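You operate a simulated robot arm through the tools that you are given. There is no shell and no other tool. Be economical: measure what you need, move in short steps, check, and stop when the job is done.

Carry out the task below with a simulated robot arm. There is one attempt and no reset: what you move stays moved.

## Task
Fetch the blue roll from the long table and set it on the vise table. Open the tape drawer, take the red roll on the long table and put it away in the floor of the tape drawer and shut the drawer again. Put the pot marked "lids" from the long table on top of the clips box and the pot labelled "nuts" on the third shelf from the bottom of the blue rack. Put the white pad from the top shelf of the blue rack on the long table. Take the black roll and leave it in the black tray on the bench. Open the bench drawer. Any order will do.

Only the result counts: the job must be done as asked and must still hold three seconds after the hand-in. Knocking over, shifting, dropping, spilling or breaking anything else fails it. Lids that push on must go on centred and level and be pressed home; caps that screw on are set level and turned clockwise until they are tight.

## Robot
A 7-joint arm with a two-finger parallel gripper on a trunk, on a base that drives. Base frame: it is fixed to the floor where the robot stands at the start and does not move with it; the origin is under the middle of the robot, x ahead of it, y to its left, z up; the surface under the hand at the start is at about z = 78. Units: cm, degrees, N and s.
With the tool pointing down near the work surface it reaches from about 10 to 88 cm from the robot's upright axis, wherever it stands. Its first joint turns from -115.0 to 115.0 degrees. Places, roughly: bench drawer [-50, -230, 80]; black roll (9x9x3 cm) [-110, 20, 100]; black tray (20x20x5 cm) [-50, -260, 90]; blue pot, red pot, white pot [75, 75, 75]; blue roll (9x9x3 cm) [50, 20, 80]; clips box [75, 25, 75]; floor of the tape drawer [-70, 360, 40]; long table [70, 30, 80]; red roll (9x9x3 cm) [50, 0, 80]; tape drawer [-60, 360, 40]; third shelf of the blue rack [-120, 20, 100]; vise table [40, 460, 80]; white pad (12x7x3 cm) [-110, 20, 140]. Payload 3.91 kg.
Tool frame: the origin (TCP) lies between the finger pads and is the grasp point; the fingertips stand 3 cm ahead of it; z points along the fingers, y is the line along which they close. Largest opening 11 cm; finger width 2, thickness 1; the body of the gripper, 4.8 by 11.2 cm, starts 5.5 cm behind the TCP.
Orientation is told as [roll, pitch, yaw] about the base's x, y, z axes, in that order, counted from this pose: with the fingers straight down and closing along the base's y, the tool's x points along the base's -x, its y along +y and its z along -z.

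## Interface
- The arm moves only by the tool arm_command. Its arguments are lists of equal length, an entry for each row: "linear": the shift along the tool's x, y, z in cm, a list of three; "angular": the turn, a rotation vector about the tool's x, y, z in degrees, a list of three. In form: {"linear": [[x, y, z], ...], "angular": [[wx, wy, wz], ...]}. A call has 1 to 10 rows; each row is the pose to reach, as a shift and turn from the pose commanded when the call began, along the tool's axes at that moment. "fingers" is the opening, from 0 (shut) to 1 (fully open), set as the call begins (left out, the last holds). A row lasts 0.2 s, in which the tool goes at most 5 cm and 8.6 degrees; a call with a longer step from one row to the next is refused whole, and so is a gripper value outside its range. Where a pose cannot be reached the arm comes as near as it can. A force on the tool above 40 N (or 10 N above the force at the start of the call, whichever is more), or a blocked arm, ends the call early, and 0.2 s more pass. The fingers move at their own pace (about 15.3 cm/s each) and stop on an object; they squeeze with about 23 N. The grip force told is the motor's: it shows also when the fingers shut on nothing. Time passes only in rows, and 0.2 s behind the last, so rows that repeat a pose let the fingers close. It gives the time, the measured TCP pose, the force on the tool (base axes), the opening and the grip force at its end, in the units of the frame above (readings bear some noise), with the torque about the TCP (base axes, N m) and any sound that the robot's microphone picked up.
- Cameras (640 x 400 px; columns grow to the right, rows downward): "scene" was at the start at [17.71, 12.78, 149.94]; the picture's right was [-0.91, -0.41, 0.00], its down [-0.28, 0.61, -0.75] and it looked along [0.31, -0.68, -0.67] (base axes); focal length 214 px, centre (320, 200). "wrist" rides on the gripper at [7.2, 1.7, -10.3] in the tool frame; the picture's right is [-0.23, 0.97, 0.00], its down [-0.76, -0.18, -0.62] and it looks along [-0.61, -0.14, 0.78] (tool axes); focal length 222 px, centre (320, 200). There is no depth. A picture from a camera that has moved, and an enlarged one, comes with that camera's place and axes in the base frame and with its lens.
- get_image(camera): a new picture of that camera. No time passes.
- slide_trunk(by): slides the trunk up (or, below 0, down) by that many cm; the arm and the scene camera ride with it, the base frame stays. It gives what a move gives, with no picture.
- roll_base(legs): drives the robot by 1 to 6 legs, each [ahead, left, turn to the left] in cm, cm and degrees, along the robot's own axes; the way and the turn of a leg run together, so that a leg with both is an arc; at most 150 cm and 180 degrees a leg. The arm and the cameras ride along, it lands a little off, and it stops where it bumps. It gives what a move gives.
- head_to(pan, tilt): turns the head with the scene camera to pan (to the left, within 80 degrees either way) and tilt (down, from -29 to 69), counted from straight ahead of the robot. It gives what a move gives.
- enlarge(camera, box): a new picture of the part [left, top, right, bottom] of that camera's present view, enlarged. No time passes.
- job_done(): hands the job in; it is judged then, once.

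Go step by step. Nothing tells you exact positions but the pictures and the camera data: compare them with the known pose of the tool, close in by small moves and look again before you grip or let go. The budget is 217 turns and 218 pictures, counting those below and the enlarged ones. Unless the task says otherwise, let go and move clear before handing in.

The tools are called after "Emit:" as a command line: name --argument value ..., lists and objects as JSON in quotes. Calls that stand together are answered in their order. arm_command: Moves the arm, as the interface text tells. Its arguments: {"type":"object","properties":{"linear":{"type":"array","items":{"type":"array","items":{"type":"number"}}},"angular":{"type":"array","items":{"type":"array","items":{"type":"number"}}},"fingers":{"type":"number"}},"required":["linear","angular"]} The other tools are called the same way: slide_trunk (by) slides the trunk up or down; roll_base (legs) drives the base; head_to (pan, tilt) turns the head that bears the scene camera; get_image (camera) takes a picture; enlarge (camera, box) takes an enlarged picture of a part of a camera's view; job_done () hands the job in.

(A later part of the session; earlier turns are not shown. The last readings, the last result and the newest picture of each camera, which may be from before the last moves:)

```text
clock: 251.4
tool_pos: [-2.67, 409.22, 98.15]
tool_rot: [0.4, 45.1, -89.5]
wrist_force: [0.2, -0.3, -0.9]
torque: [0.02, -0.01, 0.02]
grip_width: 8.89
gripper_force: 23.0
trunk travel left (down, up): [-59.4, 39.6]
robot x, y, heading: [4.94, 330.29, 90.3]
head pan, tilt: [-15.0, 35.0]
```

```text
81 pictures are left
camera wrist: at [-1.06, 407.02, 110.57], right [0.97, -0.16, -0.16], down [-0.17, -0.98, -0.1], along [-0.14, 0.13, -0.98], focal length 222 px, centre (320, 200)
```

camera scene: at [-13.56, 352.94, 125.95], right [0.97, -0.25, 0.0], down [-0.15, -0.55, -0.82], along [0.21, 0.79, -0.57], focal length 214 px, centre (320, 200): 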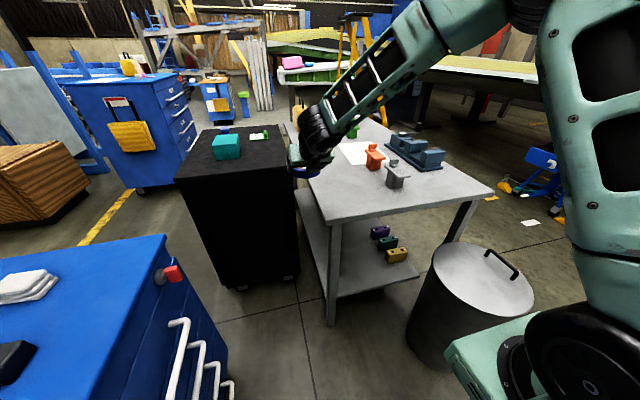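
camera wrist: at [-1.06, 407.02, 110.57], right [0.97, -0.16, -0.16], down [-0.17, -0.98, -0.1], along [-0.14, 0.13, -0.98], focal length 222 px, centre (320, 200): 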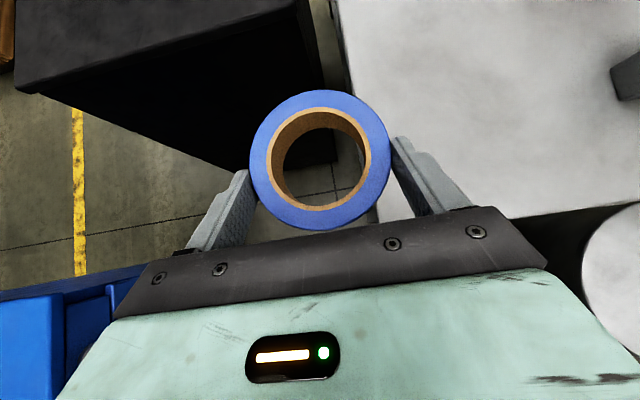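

Free area on the vise table around (15, 417). Move the roll over it.

Emit:
arm_command --linear '[[-0.25, 3.5, 1], [-0.5, 7, 2], [-0.75, 10.6, 4.5], [-1, 14.2, 7], [-1.27, 17.7, 10]]' --angular '[[0, 0, 0], [0, 0, 0], [0, 0, 0], [0, 0, 0], [0, 0, 0]]'

Emit:
get_image --camera "wrist"

Emit:
get_image --camera "scene"

```text
clock: 252.6
tool_pos: [14.79, 415.46, 90.48]
tool_rot: [0.1, 45.1, -89.5]
wrist_force: [-0.7, -0.4, -0.1]
torque: [-0.02, -0.03, -0.04]
grip_width: 8.9
gripper_force: 23.5
trunk travel left (down, up): [-59.4, 39.6]
robot x, y, heading: [4.71, 330.43, 90.3]
head pan, tilt: [-15.0, 35.0]
```

```text
80 pictures are left
camera wrist: at [16.51, 413.25, 102.81], right [0.98, -0.15, -0.16], down [-0.17, -0.98, -0.1], along [-0.14, 0.13, -0.98], focal length 222 px, centre (320, 200)
```

wrist: 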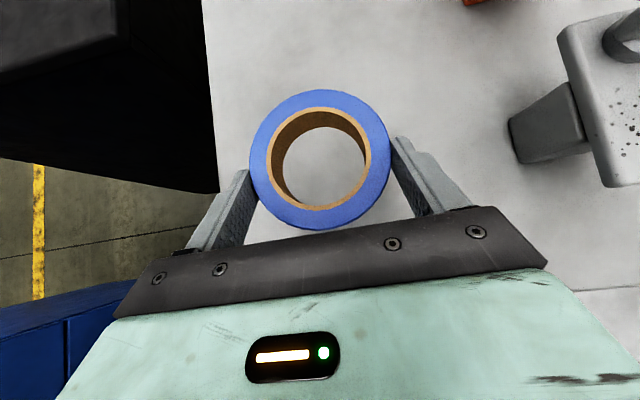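

```text
79 pictures are left
camera scene: at [-13.6, 352.91, 125.95], right [0.97, -0.25, 0.0], down [-0.15, -0.55, -0.82], along [0.21, 0.79, -0.57], focal length 214 px, centre (320, 200)
```

scene: 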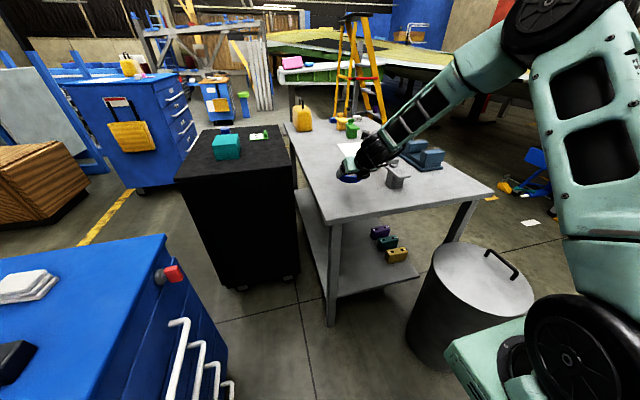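

Lower toward the table.

Emit:
arm_command --linear '[[-2, 0, 2], [-4, 0, 4], [-5.3, 0, 5.3]]' --angular '[[0, 0, 0], [0, 0, 0], [0, 0, 0]]'

Emit:
arm_command --linear '[[-0.2, 0, 0.2], [-0.4, 0, 0.4], [-0.6, 0, 0.6], [-0.8, 0, 0.8], [-1, 0, 1], [-1.2, 0, 1.2]]' --angular '[[0, 0, 0], [0, 0, 0], [0, 0, 0], [0, 0, 0], [0, 0, 0], [0, 0, 0]]'

Emit:
enlarge --camera "scene" --box '[300, 110, 460, 220]'

```text
clock: 253.4
tool_pos: [15.05, 415.69, 83.17]
tool_rot: [0.2, 45.5, -89.6]
wrist_force: [1.0, -1.8, 16.3]
torque: [-0.19, 0.36, 0.07]
grip_width: 8.89
gripper_force: 23.0
trunk travel left (down, up): [-59.4, 39.6]
robot x, y, heading: [4.71, 330.45, 90.1]
head pan, tilt: [-15.0, 35.0]
```

```text
clock: 254.1
tool_pos: [15.16, 415.98, 82.87]
tool_rot: [0.4, 45.9, -89.5]
wrist_force: [-0.6, -0.2, 13.1]
torque: [-0.09, 0.37, 0.07]
grip_width: 8.89
gripper_force: 23.3
trunk travel left (down, up): [-59.4, 39.6]
robot x, y, heading: [4.62, 330.25, 89.9]
head pan, tilt: [-15.0, 35.0]
stopped in row 3: the force on the tool passed its limit at 44 N (the readings are from after the stop); the commanded pose is now the measured one
```

```text
3.64 times, centred on (380, 165) of scene
camera zoom: at [-13.54, 352.88, 125.93], right [0.97, -0.26, 0.0], down [-0.15, -0.55, -0.82], along [0.21, 0.79, -0.57], focal length 780 px, centre (102, 327)
```

zoom: 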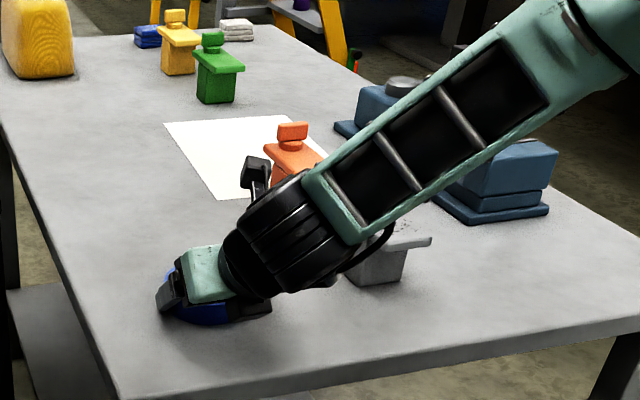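

On the table. Ease up, open, retreat.

Emit:
arm_command --linear '[[0.1, 0, -0.1], [0.1, 0, -0.1], [0.1, 0, -0.1], [1.5, 0, -2.5], [3, 0, -6], [6, 0, -10], [8, 0, -14]]' --angular '[[0, 0, 0], [0, 0, 0], [0, 0, 0], [0, 0, 0], [0, 0, 0], [0, 0, 0], [0, 0, 0]]' --fingers 1

Emit:
get_image --camera "scene"

Emit:
get_image --camera "wrist"

```text
clock: 255.7
tool_pos: [14.81, 411.26, 98.18]
tool_rot: [0.2, 45.4, -89.6]
wrist_force: [0.5, 0.7, -0.9]
torque: [-0.02, 0.06, 0.02]
grip_width: 10.99
gripper_force: 0.1
trunk travel left (down, up): [-59.4, 39.6]
robot x, y, heading: [4.77, 330.21, 90.4]
head pan, tilt: [-15.0, 35.0]
```

```text
77 pictures are left
camera scene: at [-13.52, 352.99, 125.93], right [0.97, -0.26, 0.0], down [-0.15, -0.56, -0.82], along [0.21, 0.79, -0.57], focal length 214 px, centre (320, 200)
```

scene: 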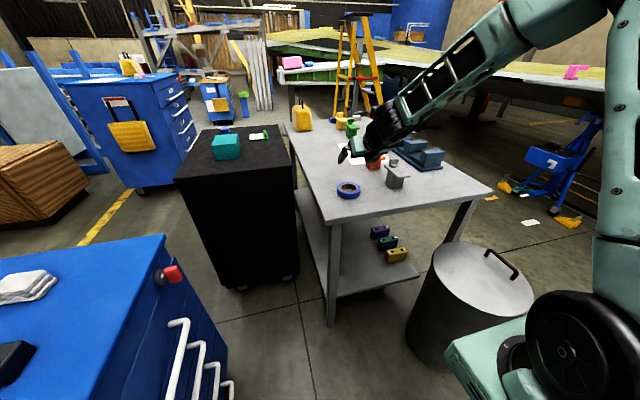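

```text
76 pictures are left
camera wrist: at [16.53, 409.07, 110.49], right [0.97, -0.16, -0.16], down [-0.17, -0.98, -0.11], along [-0.14, 0.13, -0.98], focal length 222 px, centre (320, 200)
```

wrist: 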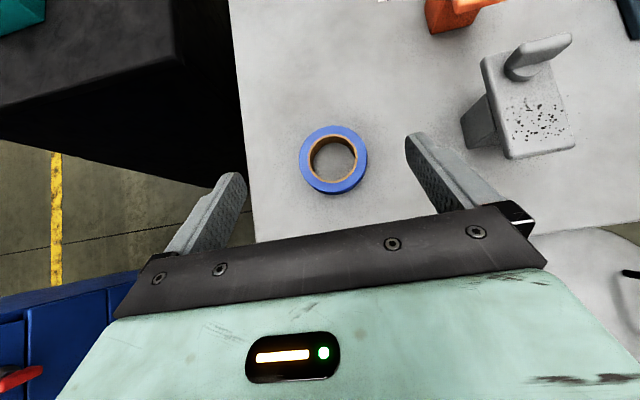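

Blue roll is on the vise table. Now raise, move to face the blue cabinet's drawer side and look.

Emit:
slide_trunk --by 15

Emit:
roll_base --legs '[[-14, 0, 0], [0, -36, 0], [0, 0, 89.8]]'

Emit:
head_to --pan -15 --tilt 40

Emit:
get_image --camera "scene"

```text
clock: 257.4
tool_pos: [14.77, 411.42, 113.21]
tool_rot: [0.3, 45.5, -89.6]
wrist_force: [-0.9, 0.2, 0.1]
torque: [-0.03, 0.03, 0.01]
grip_width: 11.02
gripper_force: 0.0
trunk travel left (down, up): [-74.4, 24.6]
robot x, y, heading: [4.85, 330.4, 90.0]
head pan, tilt: [-15.0, 35.0]
```

```text
clock: 264.5
tool_pos: [-40.47, 325.96, 113.11]
tool_rot: [0.2, 45.6, 0.8]
wrist_force: [-0.5, 0.2, 0.3]
torque: [-0.02, -0.01, 0.03]
grip_width: 11.04
gripper_force: 0.0
trunk travel left (down, up): [-74.4, 24.6]
robot x, y, heading: [40.83, 316.48, -179.6]
head pan, tilt: [-15.0, 35.0]
```

```text
clock: 265.2
tool_pos: [-40.42, 325.84, 113.15]
tool_rot: [0.3, 45.6, 0.9]
wrist_force: [-0.7, 0.0, -0.6]
torque: [-0.03, 0.0, 0.02]
grip_width: 10.99
gripper_force: 0.1
trunk travel left (down, up): [-74.4, 24.6]
robot x, y, heading: [40.69, 316.44, -179.3]
head pan, tilt: [-15.0, 40.0]
```

```text
75 pictures are left
camera scene: at [18.49, 297.75, 140.2], right [0.25, 0.97, 0.0], down [0.62, -0.16, -0.77], along [-0.74, 0.19, -0.64], focal length 214 px, centre (320, 200)
```

scene: 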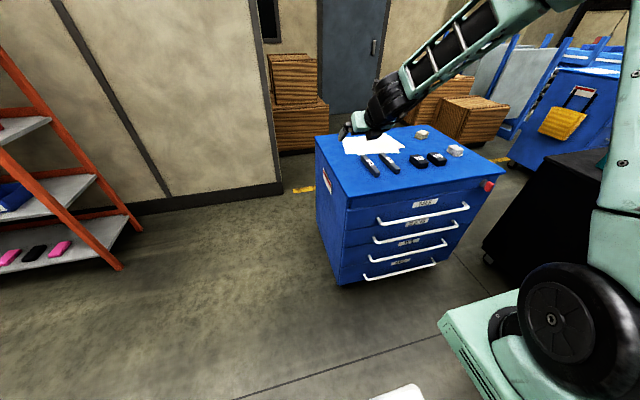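

Emit:
enlarge --camera "scene" --box '[310, 170, 510, 295]'

```text
3.20 times, centred on (410, 232) of scene
camera zoom: at [18.49, 297.75, 140.2], right [0.25, 0.97, 0.0], down [0.62, -0.16, -0.77], along [-0.74, 0.19, -0.64], focal length 686 px, centre (32, 96)
```

zoom: 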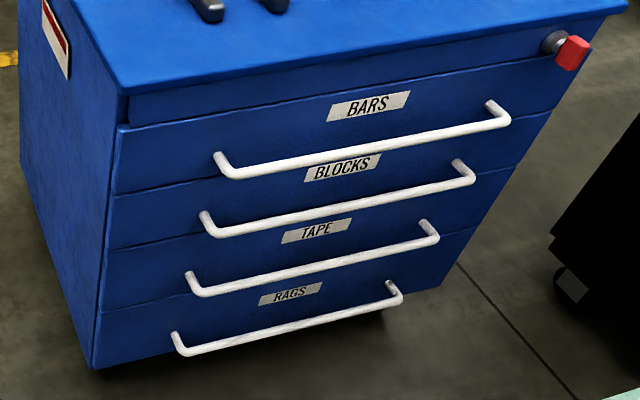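

The TAPE drawer is the third from the top; handle ≈ x −42, z 36, y 343–393. I'll back off, set the tool horizontal with vertical closing, and lower.

Emit:
roll_base --legs '[[-22, -9, 0]]'

Emit:
arm_command --linear '[[0, 0, 0], [0, 0, 0], [0, 0, 0], [0, 0, 0], [0, 0, 0], [0, 0, 0]]' --angular '[[0, 7.4, 0], [0, 14.8, 0], [0, 22.2, 0], [0, 29.6, 0], [0, 37, 0], [0, 44.4, 0]]' --fingers 0.5

Emit:
arm_command --linear '[[0, 0, 0], [0, 0, 0], [0, 0, 0], [0, 0, 0], [0, 0, 0], [0, 0, 0], [0, 0, 0], [0, 0, 0], [0, 0, 0], [0, 0, 0]]' --angular '[[0, 0, -8.5], [0, 0, -17], [0, 0, -25.5], [0, 0, -34], [0, 0, -42.5], [0, 0, -51], [0, 0, -59.5], [0, 0, -68], [0, 0, -76.5], [0, 0, -85]]'

Emit:
slide_trunk --by -40

Emit:
get_image --camera "wrist"

```text
clock: 267.0
tool_pos: [-18.49, 335.19, 113.29]
tool_rot: [0.2, 45.6, 0.9]
wrist_force: [0.1, 0.7, -0.3]
torque: [-0.01, -0.01, -0.02]
grip_width: 11.01
gripper_force: 0.1
trunk travel left (down, up): [-74.4, 24.6]
robot x, y, heading: [62.76, 325.75, -179.3]
head pan, tilt: [-15.0, 40.0]
```

```text
clock: 268.4
tool_pos: [-18.43, 335.13, 113.18]
tool_rot: [119.7, 89.8, 120.5]
wrist_force: [-0.1, -0.4, -0.1]
torque: [0.02, 0.0, -0.03]
grip_width: 5.51
gripper_force: 0.1
trunk travel left (down, up): [-74.4, 24.6]
robot x, y, heading: [62.75, 325.89, -179.0]
head pan, tilt: [-15.0, 40.0]
```

```text
clock: 270.6
tool_pos: [-18.37, 335.21, 113.19]
tool_rot: [90.0, 4.6, 90.6]
wrist_force: [0.1, 0.6, 1.0]
torque: [-0.01, 0.0, 0.02]
grip_width: 5.5
gripper_force: 0.0
trunk travel left (down, up): [-74.4, 24.6]
robot x, y, heading: [62.56, 325.83, -179.1]
head pan, tilt: [-15.0, 40.0]
```

```text
clock: 274.4
tool_pos: [-18.46, 335.33, 73.14]
tool_rot: [90.0, 4.8, 90.7]
wrist_force: [0.1, -0.4, -0.4]
torque: [-0.01, 0.0, 0.01]
grip_width: 5.51
gripper_force: 0.0
trunk travel left (down, up): [-34.4, 64.6]
robot x, y, heading: [62.65, 325.68, -179.4]
head pan, tilt: [-15.0, 40.0]
```

```text
73 pictures are left
camera wrist: at [-8.1, 328.15, 75.43], right [0.0, 0.31, 0.95], down [0.61, 0.75, -0.24], along [-0.79, 0.58, -0.19], focal length 222 px, centre (320, 200)
```

wrist: 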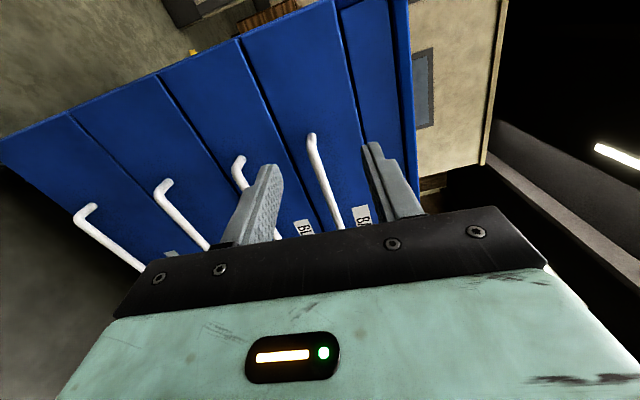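

TAPE handle ≈ z 40, near end y≈340. Level the roll, shift to y≈355, retract a little and lower.

Emit:
arm_command --linear '[[-3.5, 0, -2], [-7, 0, -4], [-10.5, 0, -6], [-14, 0, -8], [-17.5, -1, -10], [-20, -2, -10]]' --angular '[[0, 0, -1], [0, 0, -2], [0, 0, -3], [0, 0, -4], [0, 0, -4.7], [0, 0, -4.7]]'

Emit:
slide_trunk --by -31

Emit:
get_image --camera "wrist"

Emit:
get_image --camera "scene"

```text
clock: 275.8
tool_pos: [-8.71, 355.0, 69.38]
tool_rot: [89.9, 0.1, 90.8]
wrist_force: [0.2, -0.5, -0.2]
torque: [-0.01, -0.04, -0.03]
grip_width: 5.52
gripper_force: 0.0
trunk travel left (down, up): [-34.4, 64.6]
robot x, y, heading: [62.8, 326.07, -179.2]
head pan, tilt: [-15.0, 40.0]
```

```text
clock: 278.9
tool_pos: [-8.73, 354.99, 38.69]
tool_rot: [90.1, 0.0, 90.7]
wrist_force: [0.5, 0.5, 0.4]
torque: [0.02, -0.02, 0.01]
grip_width: 5.47
gripper_force: 0.1
trunk travel left (down, up): [-3.4, 95.6]
robot x, y, heading: [62.58, 325.8, -179.3]
head pan, tilt: [-15.0, 40.0]
```

```text
72 pictures are left
camera wrist: at [1.67, 347.87, 40.2], right [0.0, 0.23, 0.97], down [0.61, 0.77, -0.18], along [-0.79, 0.6, -0.14], focal length 222 px, centre (320, 200)
```

wrist: 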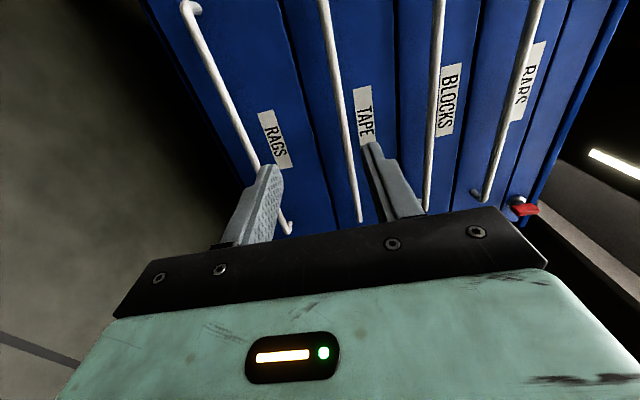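

```text
71 pictures are left
camera scene: at [40.44, 307.02, 69.2], right [0.25, 0.97, 0.0], down [0.62, -0.16, -0.77], along [-0.74, 0.19, -0.64], focal length 214 px, centre (320, 200)
```

scene: 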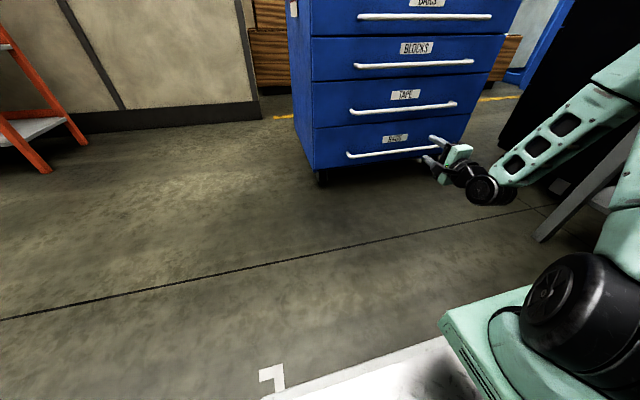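

TAPE handle z≈40.8. Raise 2 cm and drive forward 24 cm.

Emit:
arm_command --linear '[[0, 2.1, 0]]' --angular '[[0, 0, 0]]'

Emit:
roll_base --legs '[[24, 0, 0]]'

Emit:
get_image --camera "wrist"

```text
clock: 279.3
tool_pos: [-8.74, 355.08, 40.73]
tool_rot: [89.9, 0.1, 90.7]
wrist_force: [0.2, 0.8, -0.6]
torque: [-0.01, -0.01, -0.01]
grip_width: 5.51
gripper_force: 0.2
trunk travel left (down, up): [-3.4, 95.6]
robot x, y, heading: [62.27, 325.68, -179.2]
head pan, tilt: [-15.0, 40.0]
```

```text
clock: 281.0
tool_pos: [-32.64, 354.8, 40.68]
tool_rot: [90.0, 0.1, 90.7]
wrist_force: [-0.6, 0.7, -0.6]
torque: [-0.04, -0.04, -0.02]
grip_width: 5.5
gripper_force: 0.0
trunk travel left (down, up): [-3.4, 95.6]
robot x, y, heading: [38.48, 325.4, -179.4]
head pan, tilt: [-15.0, 40.0]
```

```text
70 pictures are left
camera wrist: at [-22.25, 347.68, 42.3], right [0.0, 0.23, 0.97], down [0.61, 0.77, -0.18], along [-0.79, 0.6, -0.14], focal length 222 px, centre (320, 200)
```

wrist: 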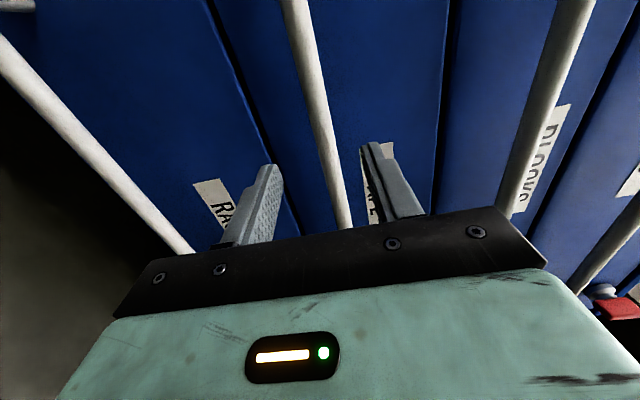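

Bar centred. Advance 4 cm and compare.

Emit:
arm_command --linear '[[0, 0.2, 2], [0, 0.2, 4]]' --angular '[[0, 0, 0], [0, 0, 0]]'

Emit:
get_image --camera "wrist"

Emit:
enlarge --camera "scene" --box '[280, 60, 560, 235]'

```text
clock: 281.6
tool_pos: [-36.68, 354.91, 40.94]
tool_rot: [90.0, 0.0, 90.6]
wrist_force: [-0.3, -0.9, 0.4]
torque: [0.0, -0.03, 0.01]
grip_width: 5.51
gripper_force: 0.1
trunk travel left (down, up): [-3.4, 95.6]
robot x, y, heading: [38.88, 324.95, -179.0]
head pan, tilt: [-15.0, 40.0]
```

```text
69 pictures are left
camera wrist: at [-26.26, 347.68, 42.55], right [0.0, 0.23, 0.97], down [0.62, 0.77, -0.18], along [-0.79, 0.6, -0.14], focal length 222 px, centre (320, 200)
```

wrist: 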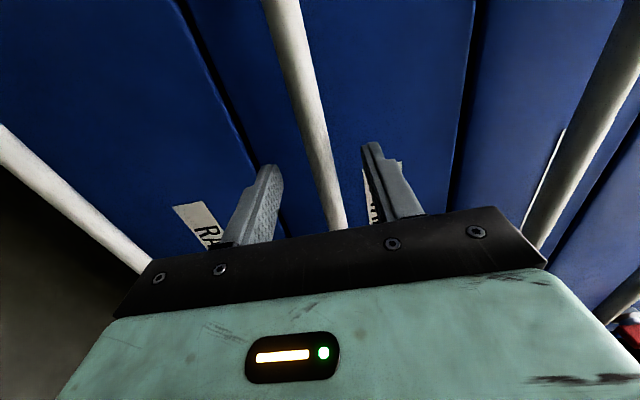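

```text
2.29 times, centred on (420, 148) of scene
camera zoom: at [16.45, 306.77, 69.19], right [0.25, 0.97, 0.0], down [0.62, -0.16, -0.77], along [-0.74, 0.19, -0.64], focal length 490 px, centre (91, 320)
```

zoom: 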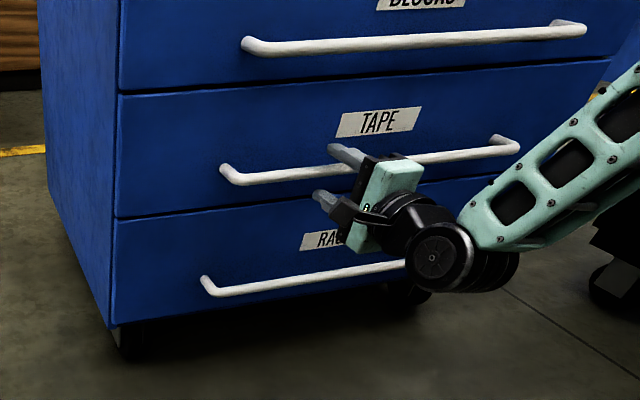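

Fingers nearly straddle; advance 1.8 cm and close.

Emit:
arm_command --linear '[[0, 0, 1], [0, 0, 1.8]]' --angular '[[0, 0, 0], [0, 0, 0]]'

Emit:
arm_command --linear '[[0, 0, 0], [0, 0, 0], [0, 0, 0]]' --angular '[[0, 0, 0], [0, 0, 0], [0, 0, 0]]' --fingers 0

Emit:
get_image --camera "wrist"

```text
clock: 282.2
tool_pos: [-38.53, 354.79, 40.99]
tool_rot: [90.0, 0.1, 90.6]
wrist_force: [-0.5, -0.7, 0.4]
torque: [0.0, 0.01, 0.0]
grip_width: 5.49
gripper_force: 0.1
trunk travel left (down, up): [-3.4, 95.6]
robot x, y, heading: [38.27, 325.39, -179.4]
head pan, tilt: [-15.0, 40.0]
```

```text
clock: 283.0
tool_pos: [-38.45, 354.82, 41.06]
tool_rot: [90.3, 0.0, 90.7]
wrist_force: [1.9, -0.9, 15.8]
torque: [-0.04, 0.13, 0.0]
grip_width: 1.57
gripper_force: 45.3
trunk travel left (down, up): [-3.4, 95.6]
robot x, y, heading: [38.5, 325.3, -179.3]
head pan, tilt: [-15.0, 40.0]
```

```text
67 pictures are left
camera wrist: at [-28.06, 347.59, 42.68], right [0.0, 0.23, 0.97], down [0.61, 0.77, -0.18], along [-0.79, 0.6, -0.14], focal length 222 px, centre (320, 200)
```

wrist: 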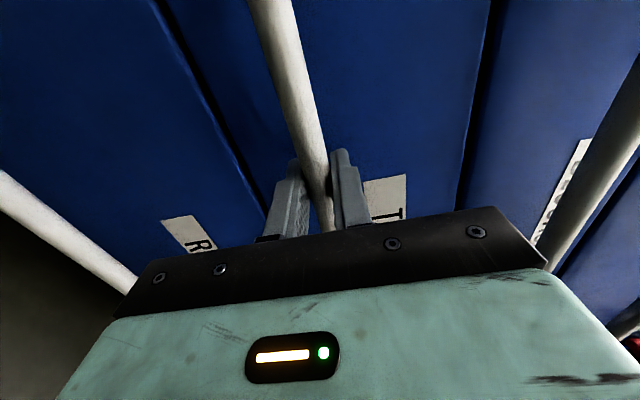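

Gripped. Pull 16 cm and check.

Emit:
roll_base --legs '[[-16, 0, 0]]'

Emit:
get_image --camera "scene"

```text
clock: 284.5
tool_pos: [-22.41, 354.73, 41.03]
tool_rot: [90.2, 0.1, 90.9]
wrist_force: [0.3, -25.7, 24.5]
torque: [0.28, 0.17, -0.11]
grip_width: 1.55
gripper_force: 44.6
trunk travel left (down, up): [-3.4, 95.6]
robot x, y, heading: [54.5, 325.5, -179.7]
head pan, tilt: [-15.0, 40.0]
```

```text
66 pictures are left
camera scene: at [32.5, 306.91, 69.21], right [0.25, 0.97, 0.0], down [0.62, -0.16, -0.77], along [-0.74, 0.19, -0.64], focal length 214 px, centre (320, 200)
```

scene: 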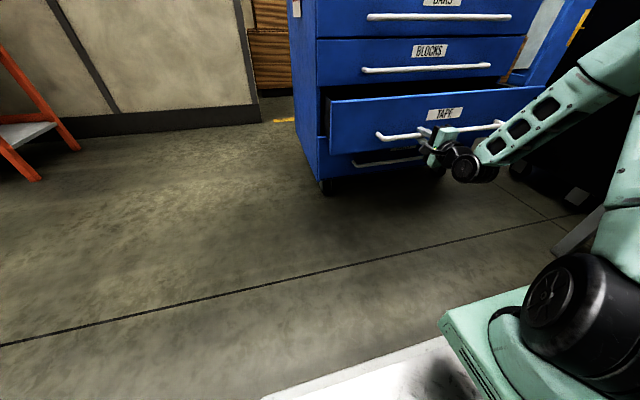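

The TAPE drawer slides out. Pull 13 cm more.

Emit:
roll_base --legs '[[-14, 0, 0]]'

Emit:
get_image --camera "scene"

```text
clock: 285.8
tool_pos: [-8.49, 354.72, 41.04]
tool_rot: [90.2, 0.0, 91.1]
wrist_force: [0.8, -11.4, 11.3]
torque: [0.13, 0.05, -0.66]
grip_width: 1.59
gripper_force: 45.5
trunk travel left (down, up): [-3.4, 95.6]
robot x, y, heading: [69.06, 325.6, -179.4]
head pan, tilt: [-15.0, 40.0]
```

```text
65 pictures are left
camera scene: at [46.51, 307.05, 69.2], right [0.25, 0.97, 0.0], down [0.62, -0.16, -0.77], along [-0.74, 0.19, -0.64], focal length 214 px, centre (320, 200)
```

scene: 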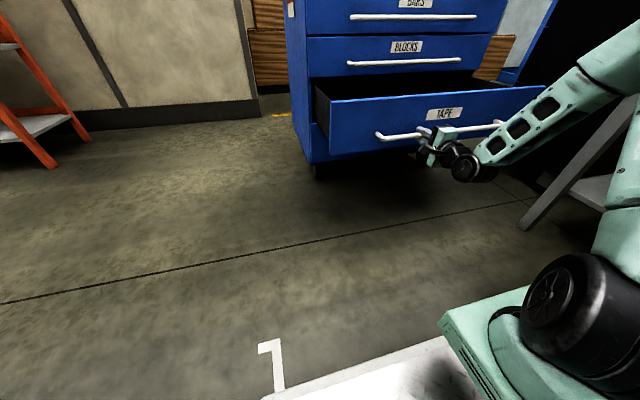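

Open 30 cm. Release, back off, raise and look inside.

Emit:
arm_command --linear '[[0, 0, 0], [0, 0, 0]]' --angular '[[0, 0, 0], [0, 0, 0]]' --fingers 0.5

Emit:
roll_base --legs '[[-12, 0, 0]]'

Emit:
slide_trunk --by 40

Emit:
slide_trunk --by 28

Emit:
get_image --camera "scene"

```text
clock: 286.4
tool_pos: [-8.5, 354.68, 41.08]
tool_rot: [90.1, 0.1, 91.0]
wrist_force: [-0.1, -0.7, -0.4]
torque: [0.02, 0.02, -0.01]
grip_width: 5.51
gripper_force: 0.1
trunk travel left (down, up): [-3.4, 95.6]
robot x, y, heading: [68.75, 325.43, -179.6]
head pan, tilt: [-15.0, 40.0]
```

```text
clock: 287.6
tool_pos: [3.64, 354.81, 41.04]
tool_rot: [90.1, 0.1, 91.1]
wrist_force: [-0.4, 0.0, 0.4]
torque: [-0.01, -0.01, 0.0]
grip_width: 5.5
gripper_force: 0.1
trunk travel left (down, up): [-3.4, 95.6]
robot x, y, heading: [80.59, 326.06, -179.6]
head pan, tilt: [-15.0, 40.0]
```

```text
clock: 291.5
tool_pos: [3.64, 354.78, 80.94]
tool_rot: [90.2, 0.0, 91.2]
wrist_force: [-0.1, 0.1, 0.7]
torque: [0.0, -0.03, 0.02]
grip_width: 5.5
gripper_force: 0.0
trunk travel left (down, up): [-43.4, 55.6]
robot x, y, heading: [80.79, 326.02, -179.4]
head pan, tilt: [-15.0, 40.0]
```

```text
clock: 294.3
tool_pos: [3.6, 354.83, 108.96]
tool_rot: [90.2, 0.1, 91.1]
wrist_force: [0.7, -0.7, 0.3]
torque: [0.01, 0.0, -0.01]
grip_width: 5.5
gripper_force: 0.0
trunk travel left (down, up): [-71.4, 27.6]
robot x, y, heading: [80.79, 325.95, -179.5]
head pan, tilt: [-15.0, 40.0]
```

```text
64 pictures are left
camera scene: at [58.59, 307.21, 137.19], right [0.25, 0.97, 0.0], down [0.62, -0.16, -0.77], along [-0.74, 0.19, -0.64], focal length 214 px, centre (320, 200)
```

scene: 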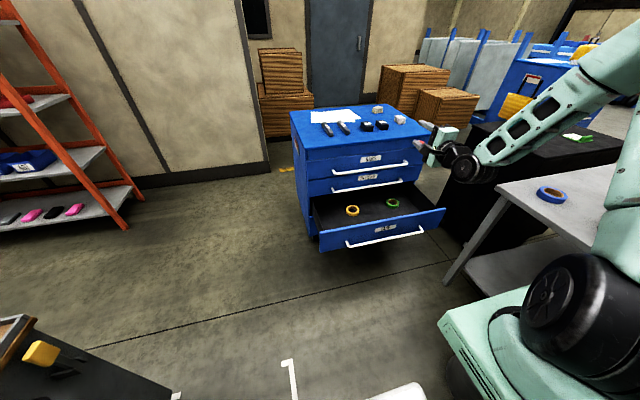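

The drawer holds a yellow and a green roll at its back; there's room in front. Zoom to measure.

Emit:
enlarge --camera "scene" --box '[280, 140, 460, 260]'

```text
3.33 times, centred on (370, 200) of scene
camera zoom: at [58.59, 307.21, 137.19], right [0.25, 0.97, 0.0], down [0.62, -0.16, -0.77], along [-0.74, 0.19, -0.64], focal length 715 px, centre (153, 200)
```

zoom: 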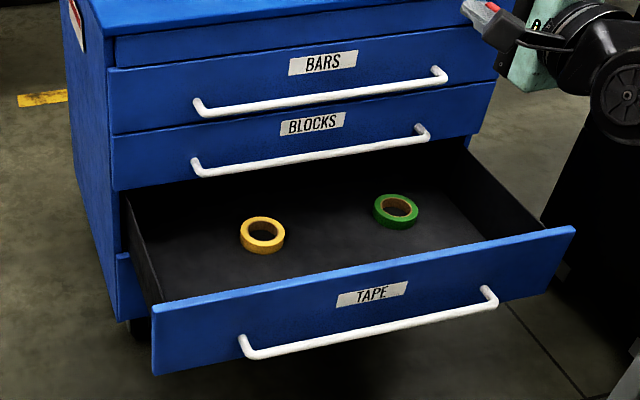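

Drawer interior x −17…−46 visible, y ≈331…402, panel top z≈49. The red roll should go at ≈(−26, 370), with a nearly vertical tool. First restore the tool (camera side up), then drive back to the long table.

Emit:
arm_command --linear '[[0, 0, 0], [0, 0, 0], [0, 0, 0], [0, 0, 0], [0, 0, 0], [0, 0, 0], [0, 0, 0], [0, 0, 0], [0, 0, 0], [0, 0, 0]]' --angular '[[0, 0, 8.5], [0, 0, 17], [0, 0, 25.5], [0, 0, 34], [0, 0, 42.5], [0, 0, 51], [0, 0, 59.5], [0, 0, 68], [0, 0, 76.5], [0, 0, 85]]'

Emit:
arm_command --linear '[[0, 0, 0], [0, 0, 0], [0, 0, 0], [0, 0, 0], [0, 0, 0], [0, 0, 0]]' --angular '[[0, -5, 5], [0, -13, 5], [0, -21, 5], [0, -29, 5], [0, -37, 5], [0, -45, 5]]'

Emit:
roll_base --legs '[[0, 34, 0], [110, 0, 0], [0, 52, 0]]'

Emit:
head_to --pan 60 --tilt 30

Emit:
get_image --camera "scene"

```text
clock: 296.5
tool_pos: [3.58, 354.8, 109.08]
tool_rot: [92.8, 85.2, 94.0]
wrist_force: [0.6, -0.3, 0.7]
torque: [0.02, -0.02, -0.03]
grip_width: 5.48
gripper_force: 0.1
trunk travel left (down, up): [-71.4, 27.6]
robot x, y, heading: [81.24, 325.55, -179.3]
head pan, tilt: [-15.0, 40.0]
```

```text
clock: 297.9
tool_pos: [3.76, 355.06, 109.1]
tool_rot: [0.5, 45.3, -0.3]
wrist_force: [0.5, 2.1, -0.3]
torque: [-0.05, 0.01, 0.05]
grip_width: 5.5
gripper_force: 0.0
trunk travel left (down, up): [-71.4, 27.6]
robot x, y, heading: [80.87, 325.7, -179.8]
head pan, tilt: [-15.0, 40.0]
```

```text
clock: 308.0
tool_pos: [-105.32, 266.78, 109.05]
tool_rot: [0.6, 45.3, 0.1]
wrist_force: [0.3, 0.2, -0.2]
torque: [0.02, 0.0, -0.01]
grip_width: 5.51
gripper_force: 0.1
trunk travel left (down, up): [-71.4, 27.6]
robot x, y, heading: [-28.12, 238.22, -179.0]
head pan, tilt: [-15.0, 40.0]
```

```text
clock: 309.4
tool_pos: [-105.24, 266.81, 109.13]
tool_rot: [0.7, 45.2, 0.1]
wrist_force: [0.8, 0.1, 0.3]
torque: [0.02, -0.02, -0.01]
grip_width: 5.52
gripper_force: 0.0
trunk travel left (down, up): [-71.4, 27.6]
robot x, y, heading: [-27.48, 238.16, -179.1]
head pan, tilt: [60.0, 30.0]
```

```text
62 pictures are left
camera scene: at [-46.11, 209.59, 138.73], right [-0.87, 0.49, 0.0], down [0.24, 0.44, -0.87], along [-0.42, -0.76, -0.5], focal length 214 px, centre (320, 200)
```

scene: 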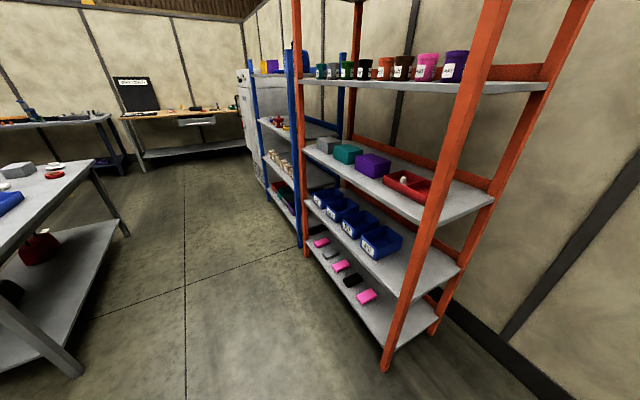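

Retract the arm before turning, then face −y and drive back alongside the table.

Emit:
arm_command --linear '[[-2, -3.6, -2], [-4, -7.2, -4], [-6, -10.8, -6], [-8, -14.4, -8], [-10, -18, -10]]' --angular '[[0, 0, 0], [0, 0, 0], [0, 0, 0], [0, 0, 0], [0, 0, 0]]'

Emit:
roll_base --legs '[[0, 0, 89], [150, 0, 0], [90, 0, 0], [0, 0, 90]]'

Emit:
get_image --camera "wrist"

```text
clock: 310.6
tool_pos: [-91.26, 248.72, 108.82]
tool_rot: [0.5, 45.2, 0.0]
wrist_force: [0.1, -0.3, 0.1]
torque: [0.0, 0.02, 0.02]
grip_width: 5.48
gripper_force: 0.1
trunk travel left (down, up): [-71.4, 27.6]
robot x, y, heading: [-27.87, 238.47, -179.0]
head pan, tilt: [60.0, 30.0]
```

```text
clock: 330.0
tool_pos: [37.63, -13.4, 108.77]
tool_rot: [0.6, 45.3, 178.9]
wrist_force: [-0.2, -0.1, -0.2]
torque: [0.0, -0.02, -0.03]
grip_width: 5.5
gripper_force: 0.1
trunk travel left (down, up): [-71.4, 27.6]
robot x, y, heading: [-25.85, -2.06, 0.2]
head pan, tilt: [60.0, 30.0]
```

```text
61 pictures are left
camera wrist: at [35.41, -14.98, 121.23], right [-0.19, -0.97, -0.15], down [-0.97, 0.2, -0.1], along [0.13, 0.13, -0.98], focal length 222 px, centre (320, 200)
```

wrist: 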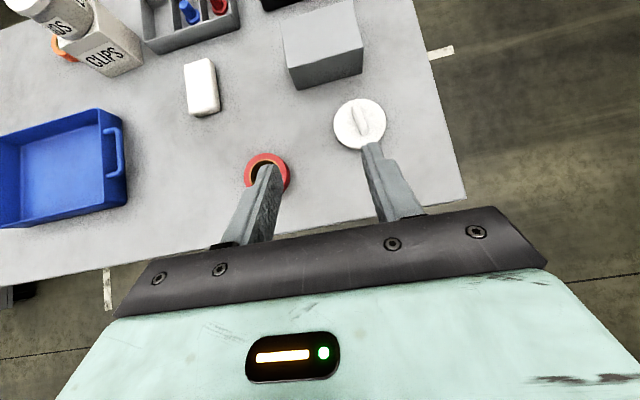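

Red roll at (48.2, 0.1). Rotate the tool near vertical (10° tilt) while moving above it.

Emit:
arm_command --linear '[[-0.6, -2.7, 3.2], [-1.2, -5.4, 6.5], [-1.9, -8.1, 9.8], [-2.5, -10.8, 13.1], [-3.1, -13.5, 16.4]]' --angular '[[0, -7, 0], [0, -14, 0], [0, -21, 0], [0, -28, 0], [0, -35, 0]]' --fingers 1

Emit:
get_image --camera "wrist"

```text
clock: 331.2
tool_pos: [47.21, -0.36, 94.92]
tool_rot: [0.3, 10.0, 178.6]
wrist_force: [-0.5, -0.1, 0.6]
torque: [-0.01, -0.03, 0.02]
grip_width: 10.99
gripper_force: 0.0
trunk travel left (down, up): [-71.4, 27.6]
robot x, y, heading: [-25.3, -1.95, -0.2]
head pan, tilt: [60.0, 30.0]
```

```text
60 pictures are left
camera wrist: at [52.46, -2.1, 106.38], right [-0.25, -0.97, -0.03], down [-0.85, 0.2, 0.48], along [-0.46, 0.15, -0.88], focal length 222 px, centre (320, 200)
```

wrist: 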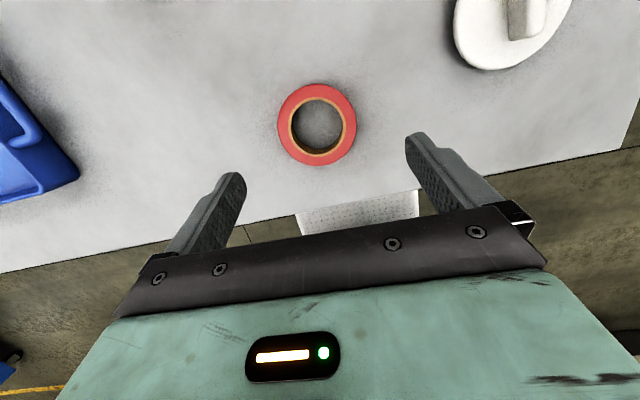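

Aligned; descend and look.

Emit:
arm_command --linear '[[-0.5, -0.3, 4], [-1, -0.5, 8], [-1.5, -0.58, 11]]' --angular '[[0, 0, 0], [0, 0, 0], [0, 0, 0]]'

Emit:
get_image --camera "wrist"

```text
clock: 332.0
tool_pos: [47.89, 0.14, 83.85]
tool_rot: [0.4, 10.3, 178.5]
wrist_force: [-0.1, 0.2, 0.4]
torque: [0.01, -0.01, -0.02]
grip_width: 11.01
gripper_force: 0.0
trunk travel left (down, up): [-71.4, 27.6]
robot x, y, heading: [-25.02, -1.58, 0.0]
head pan, tilt: [60.0, 30.0]
```

```text
59 pictures are left
camera wrist: at [53.21, -1.58, 95.29], right [-0.25, -0.97, -0.03], down [-0.86, 0.2, 0.48], along [-0.45, 0.15, -0.88], focal length 222 px, centre (320, 200)
```

wrist: 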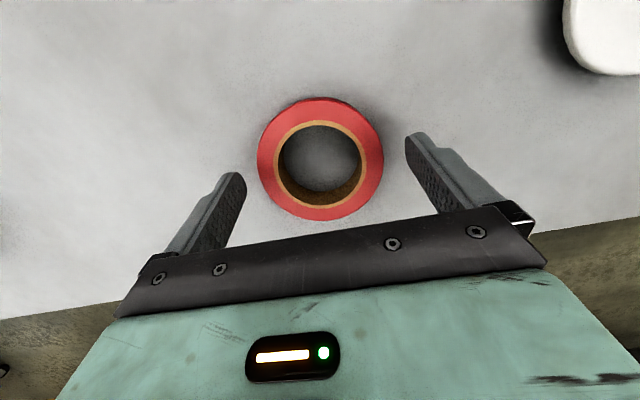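

Centred between the fingers. Descend the last 2.4 cm and close.

Emit:
arm_command --linear '[[0, 0, 1.2], [0, 0, 2.4]]' --angular '[[0, 0, 0], [0, 0, 0]]'

Emit:
arm_command --linear '[[0, 0, 0], [0, 0, 0], [0, 0, 0]]' --angular '[[0, 0, 0], [0, 0, 0], [0, 0, 0]]' --fingers 0

Emit:
arm_command --linear '[[0.1, 0, -1], [0.6, 0, -4], [1.4, 0, -8], [2.2, 0, -12.5], [3, 0, -17]]' --angular '[[0, 0, 0], [0, 0, 0], [0, 0, 0], [0, 0, 0], [0, 0, 0]]'

Emit:
get_image --camera "wrist"

```text
clock: 332.6
tool_pos: [48.45, 0.3, 81.45]
tool_rot: [0.4, 10.2, 178.7]
wrist_force: [-0.1, 0.8, 1.0]
torque: [-0.01, 0.01, 0.0]
grip_width: 11.02
gripper_force: 0.1
trunk travel left (down, up): [-71.4, 27.6]
robot x, y, heading: [-25.65, -1.57, 0.2]
head pan, tilt: [60.0, 30.0]
```

```text
clock: 333.4
tool_pos: [48.39, 0.26, 81.47]
tool_rot: [0.4, 10.2, 178.5]
wrist_force: [-0.4, -0.1, 1.0]
torque: [-0.01, -0.03, -0.01]
grip_width: 8.75
gripper_force: 22.9
trunk travel left (down, up): [-71.4, 27.6]
robot x, y, heading: [-25.44, -1.83, 0.2]
head pan, tilt: [60.0, 30.0]
```

```text
clock: 334.6
tool_pos: [48.44, 0.27, 98.74]
tool_rot: [0.5, 10.0, 178.6]
wrist_force: [0.0, -0.1, -0.7]
torque: [-0.02, 0.01, 0.02]
grip_width: 8.77
gripper_force: 23.3
trunk travel left (down, up): [-71.4, 27.6]
robot x, y, heading: [-25.73, -1.69, -0.0]
head pan, tilt: [60.0, 30.0]
```

```text
58 pictures are left
camera wrist: at [53.67, -1.43, 110.23], right [-0.25, -0.97, -0.03], down [-0.85, 0.2, 0.48], along [-0.46, 0.15, -0.88], focal length 222 px, centre (320, 200)
```

wrist: 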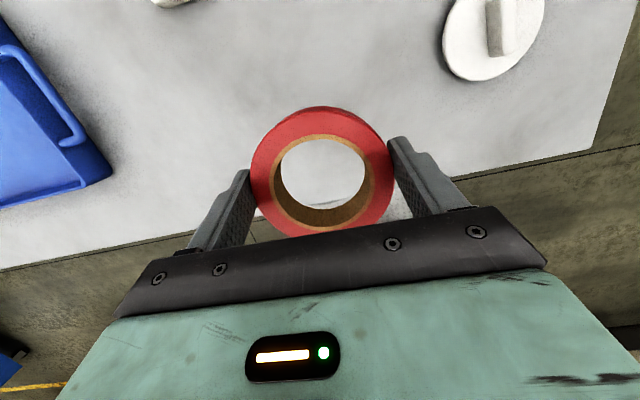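

Red roll in hand. Drive back to the drawer cabinet along the same way.

Emit:
roll_base --legs '[[-3, 0, 0], [0, 0, 90], [150, 0, 0], [92, 0, 0]]'

Emit:
slide_trunk --by 10

Emit:
roll_base --legs '[[0, 0, 89.8]]'

```text
clock: 350.6
tool_pos: [-21.25, 313.97, 98.73]
tool_rot: [0.3, 10.2, -93.0]
wrist_force: [0.4, 0.3, -0.7]
torque: [-0.02, -0.03, 0.03]
grip_width: 8.67
gripper_force: 22.6
trunk travel left (down, up): [-71.4, 27.6]
robot x, y, heading: [-21.05, 240.2, 88.1]
head pan, tilt: [60.0, 30.0]
```

```text
clock: 352.0
tool_pos: [-21.03, 313.99, 108.76]
tool_rot: [0.4, 10.2, -93.1]
wrist_force: [-0.2, -0.7, -0.4]
torque: [0.01, 0.0, 0.01]
grip_width: 8.64
gripper_force: 22.8
trunk travel left (down, up): [-81.4, 17.6]
robot x, y, heading: [-21.21, 239.97, 88.3]
head pan, tilt: [60.0, 30.0]
```

```text
clock: 356.2
tool_pos: [-95.19, 240.07, 108.86]
tool_rot: [0.4, 10.2, -3.0]
wrist_force: [0.3, 0.1, -0.8]
torque: [0.01, 0.0, 0.01]
grip_width: 8.66
gripper_force: 22.9
trunk travel left (down, up): [-81.4, 17.6]
robot x, y, heading: [-21.26, 240.13, 178.2]
head pan, tilt: [60.0, 30.0]
```

Emit:
roll_base --legs '[[0, -50, 1.6], [-60, 0, 0], [0, -34, 0]]'

Emit:
head_to --pan -15 --tilt 45

Emit:
get_image --camera "scene"

Emit:
get_image --camera "wrist"

```text
clock: 363.9
tool_pos: [-34.07, 321.44, 108.84]
tool_rot: [0.4, 10.2, -1.3]
wrist_force: [0.4, -0.6, -0.8]
torque: [-0.01, 0.02, 0.03]
grip_width: 8.63
gripper_force: 22.5
trunk travel left (down, up): [-81.4, 17.6]
robot x, y, heading: [39.68, 323.94, 179.6]
head pan, tilt: [60.0, 30.0]
```

```text
clock: 365.4
tool_pos: [-34.26, 321.53, 108.84]
tool_rot: [0.4, 10.2, -1.4]
wrist_force: [0.2, 0.0, -0.5]
torque: [-0.04, -0.01, 0.01]
grip_width: 8.59
gripper_force: 23.1
trunk travel left (down, up): [-81.4, 17.6]
robot x, y, heading: [39.77, 323.6, 180.0]
head pan, tilt: [-15.0, 45.0]
```

```text
57 pictures are left
camera scene: at [17.56, 305.17, 146.47], right [0.26, 0.97, 0.0], down [0.68, -0.18, -0.71], along [-0.68, 0.18, -0.71], focal length 214 px, centre (320, 200)
```

scene: 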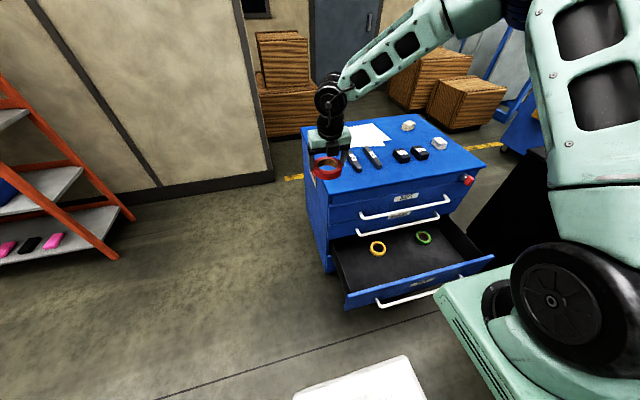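

```text
56 pictures are left
camera wrist: at [-39.51, 323.14, 120.23], right [0.25, 0.97, -0.03], down [0.86, -0.2, 0.48], along [0.46, -0.15, -0.88], focal length 222 px, centre (320, 200)
```

wrist: 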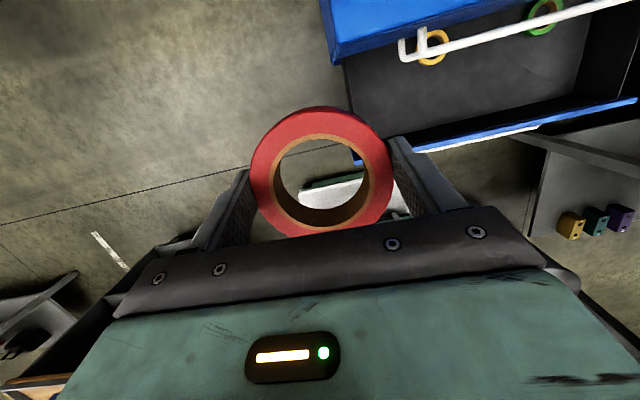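

Drawer geometry confirmed. Move laterally to above the slot (−25, 362).

Emit:
arm_command --linear '[[-0.9, 4.5, -0.2], [-1.8, 9, -0.4], [-2.7, 13.6, -0.5], [-3.5, 18.1, -0.7], [-4.4, 22.6, -0.9], [-5.3, 27.1, -1.1], [-6.2, 31.7, -1.2], [-7, 36.2, -1.4], [-7.9, 40.7, -1.6]]' --angular '[[0, 0, 0], [0, 0, 0], [0, 0, 0], [0, 0, 0], [0, 0, 0], [0, 0, 0], [0, 0, 0], [0, 0, 0], [0, 0, 0]]'

Emit:
get_image --camera "wrist"

Emit:
get_image --camera "scene"

```text
clock: 367.4
tool_pos: [-25.32, 361.94, 109.27]
tool_rot: [0.4, 10.2, -1.3]
wrist_force: [-0.2, -0.3, -0.8]
torque: [0.05, -0.01, 0.02]
grip_width: 8.6
gripper_force: 23.1
trunk travel left (down, up): [-81.4, 17.6]
robot x, y, heading: [39.79, 323.73, 180.4]
head pan, tilt: [-15.0, 45.0]
```

```text
55 pictures are left
camera wrist: at [-30.49, 363.5, 120.66], right [0.24, 0.97, -0.03], down [0.86, -0.2, 0.48], along [0.46, -0.15, -0.88], focal length 222 px, centre (320, 200)
```

wrist: 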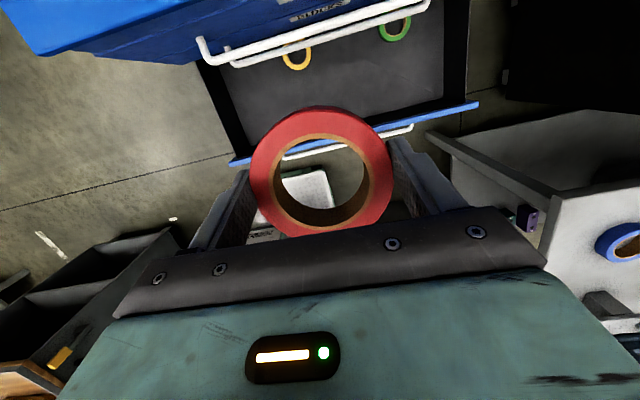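

```text
54 pictures are left
camera scene: at [17.55, 305.11, 146.46], right [0.26, 0.97, 0.0], down [0.68, -0.18, -0.71], along [-0.68, 0.18, -0.71], focal length 214 px, centre (320, 200)
```

scene: 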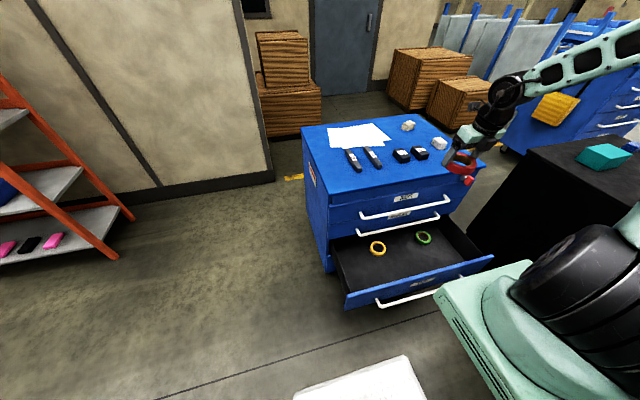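

Clear vertical path. Lower the trunk 40, then check.

Emit:
slide_trunk --by -40

Emit:
get_image --camera "wrist"

Emit:
get_image --camera "scene"

```text
clock: 371.2
tool_pos: [-25.2, 361.91, 69.18]
tool_rot: [0.3, 10.2, -1.3]
wrist_force: [0.6, 0.5, -1.0]
torque: [-0.02, 0.0, 0.05]
grip_width: 8.6
gripper_force: 23.1
trunk travel left (down, up): [-41.4, 57.6]
robot x, y, heading: [39.34, 323.69, 179.9]
head pan, tilt: [-15.0, 45.0]
```

```text
53 pictures are left
camera wrist: at [-30.45, 363.58, 80.66], right [0.25, 0.97, -0.03], down [0.86, -0.2, 0.48], along [0.46, -0.15, -0.88], focal length 222 px, centre (320, 200)
```

wrist: 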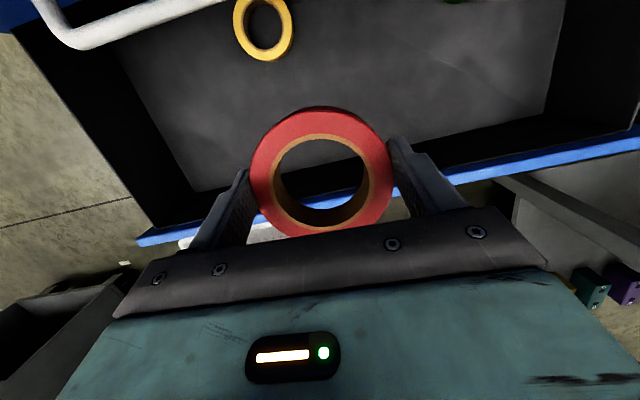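

```text
52 pictures are left
camera scene: at [17.57, 305.18, 106.47], right [0.26, 0.97, 0.0], down [0.68, -0.18, -0.71], along [-0.68, 0.18, -0.71], focal length 214 px, centre (320, 200)
```

scene: 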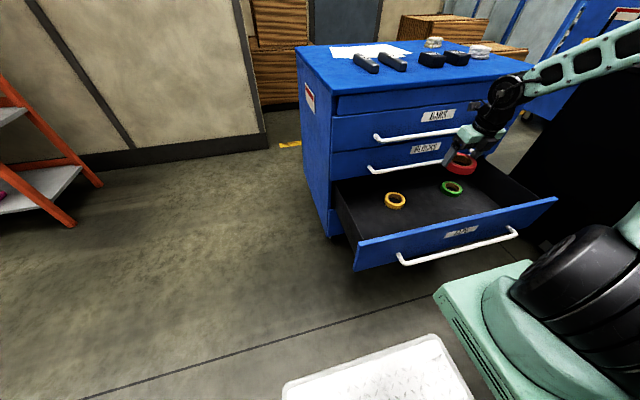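

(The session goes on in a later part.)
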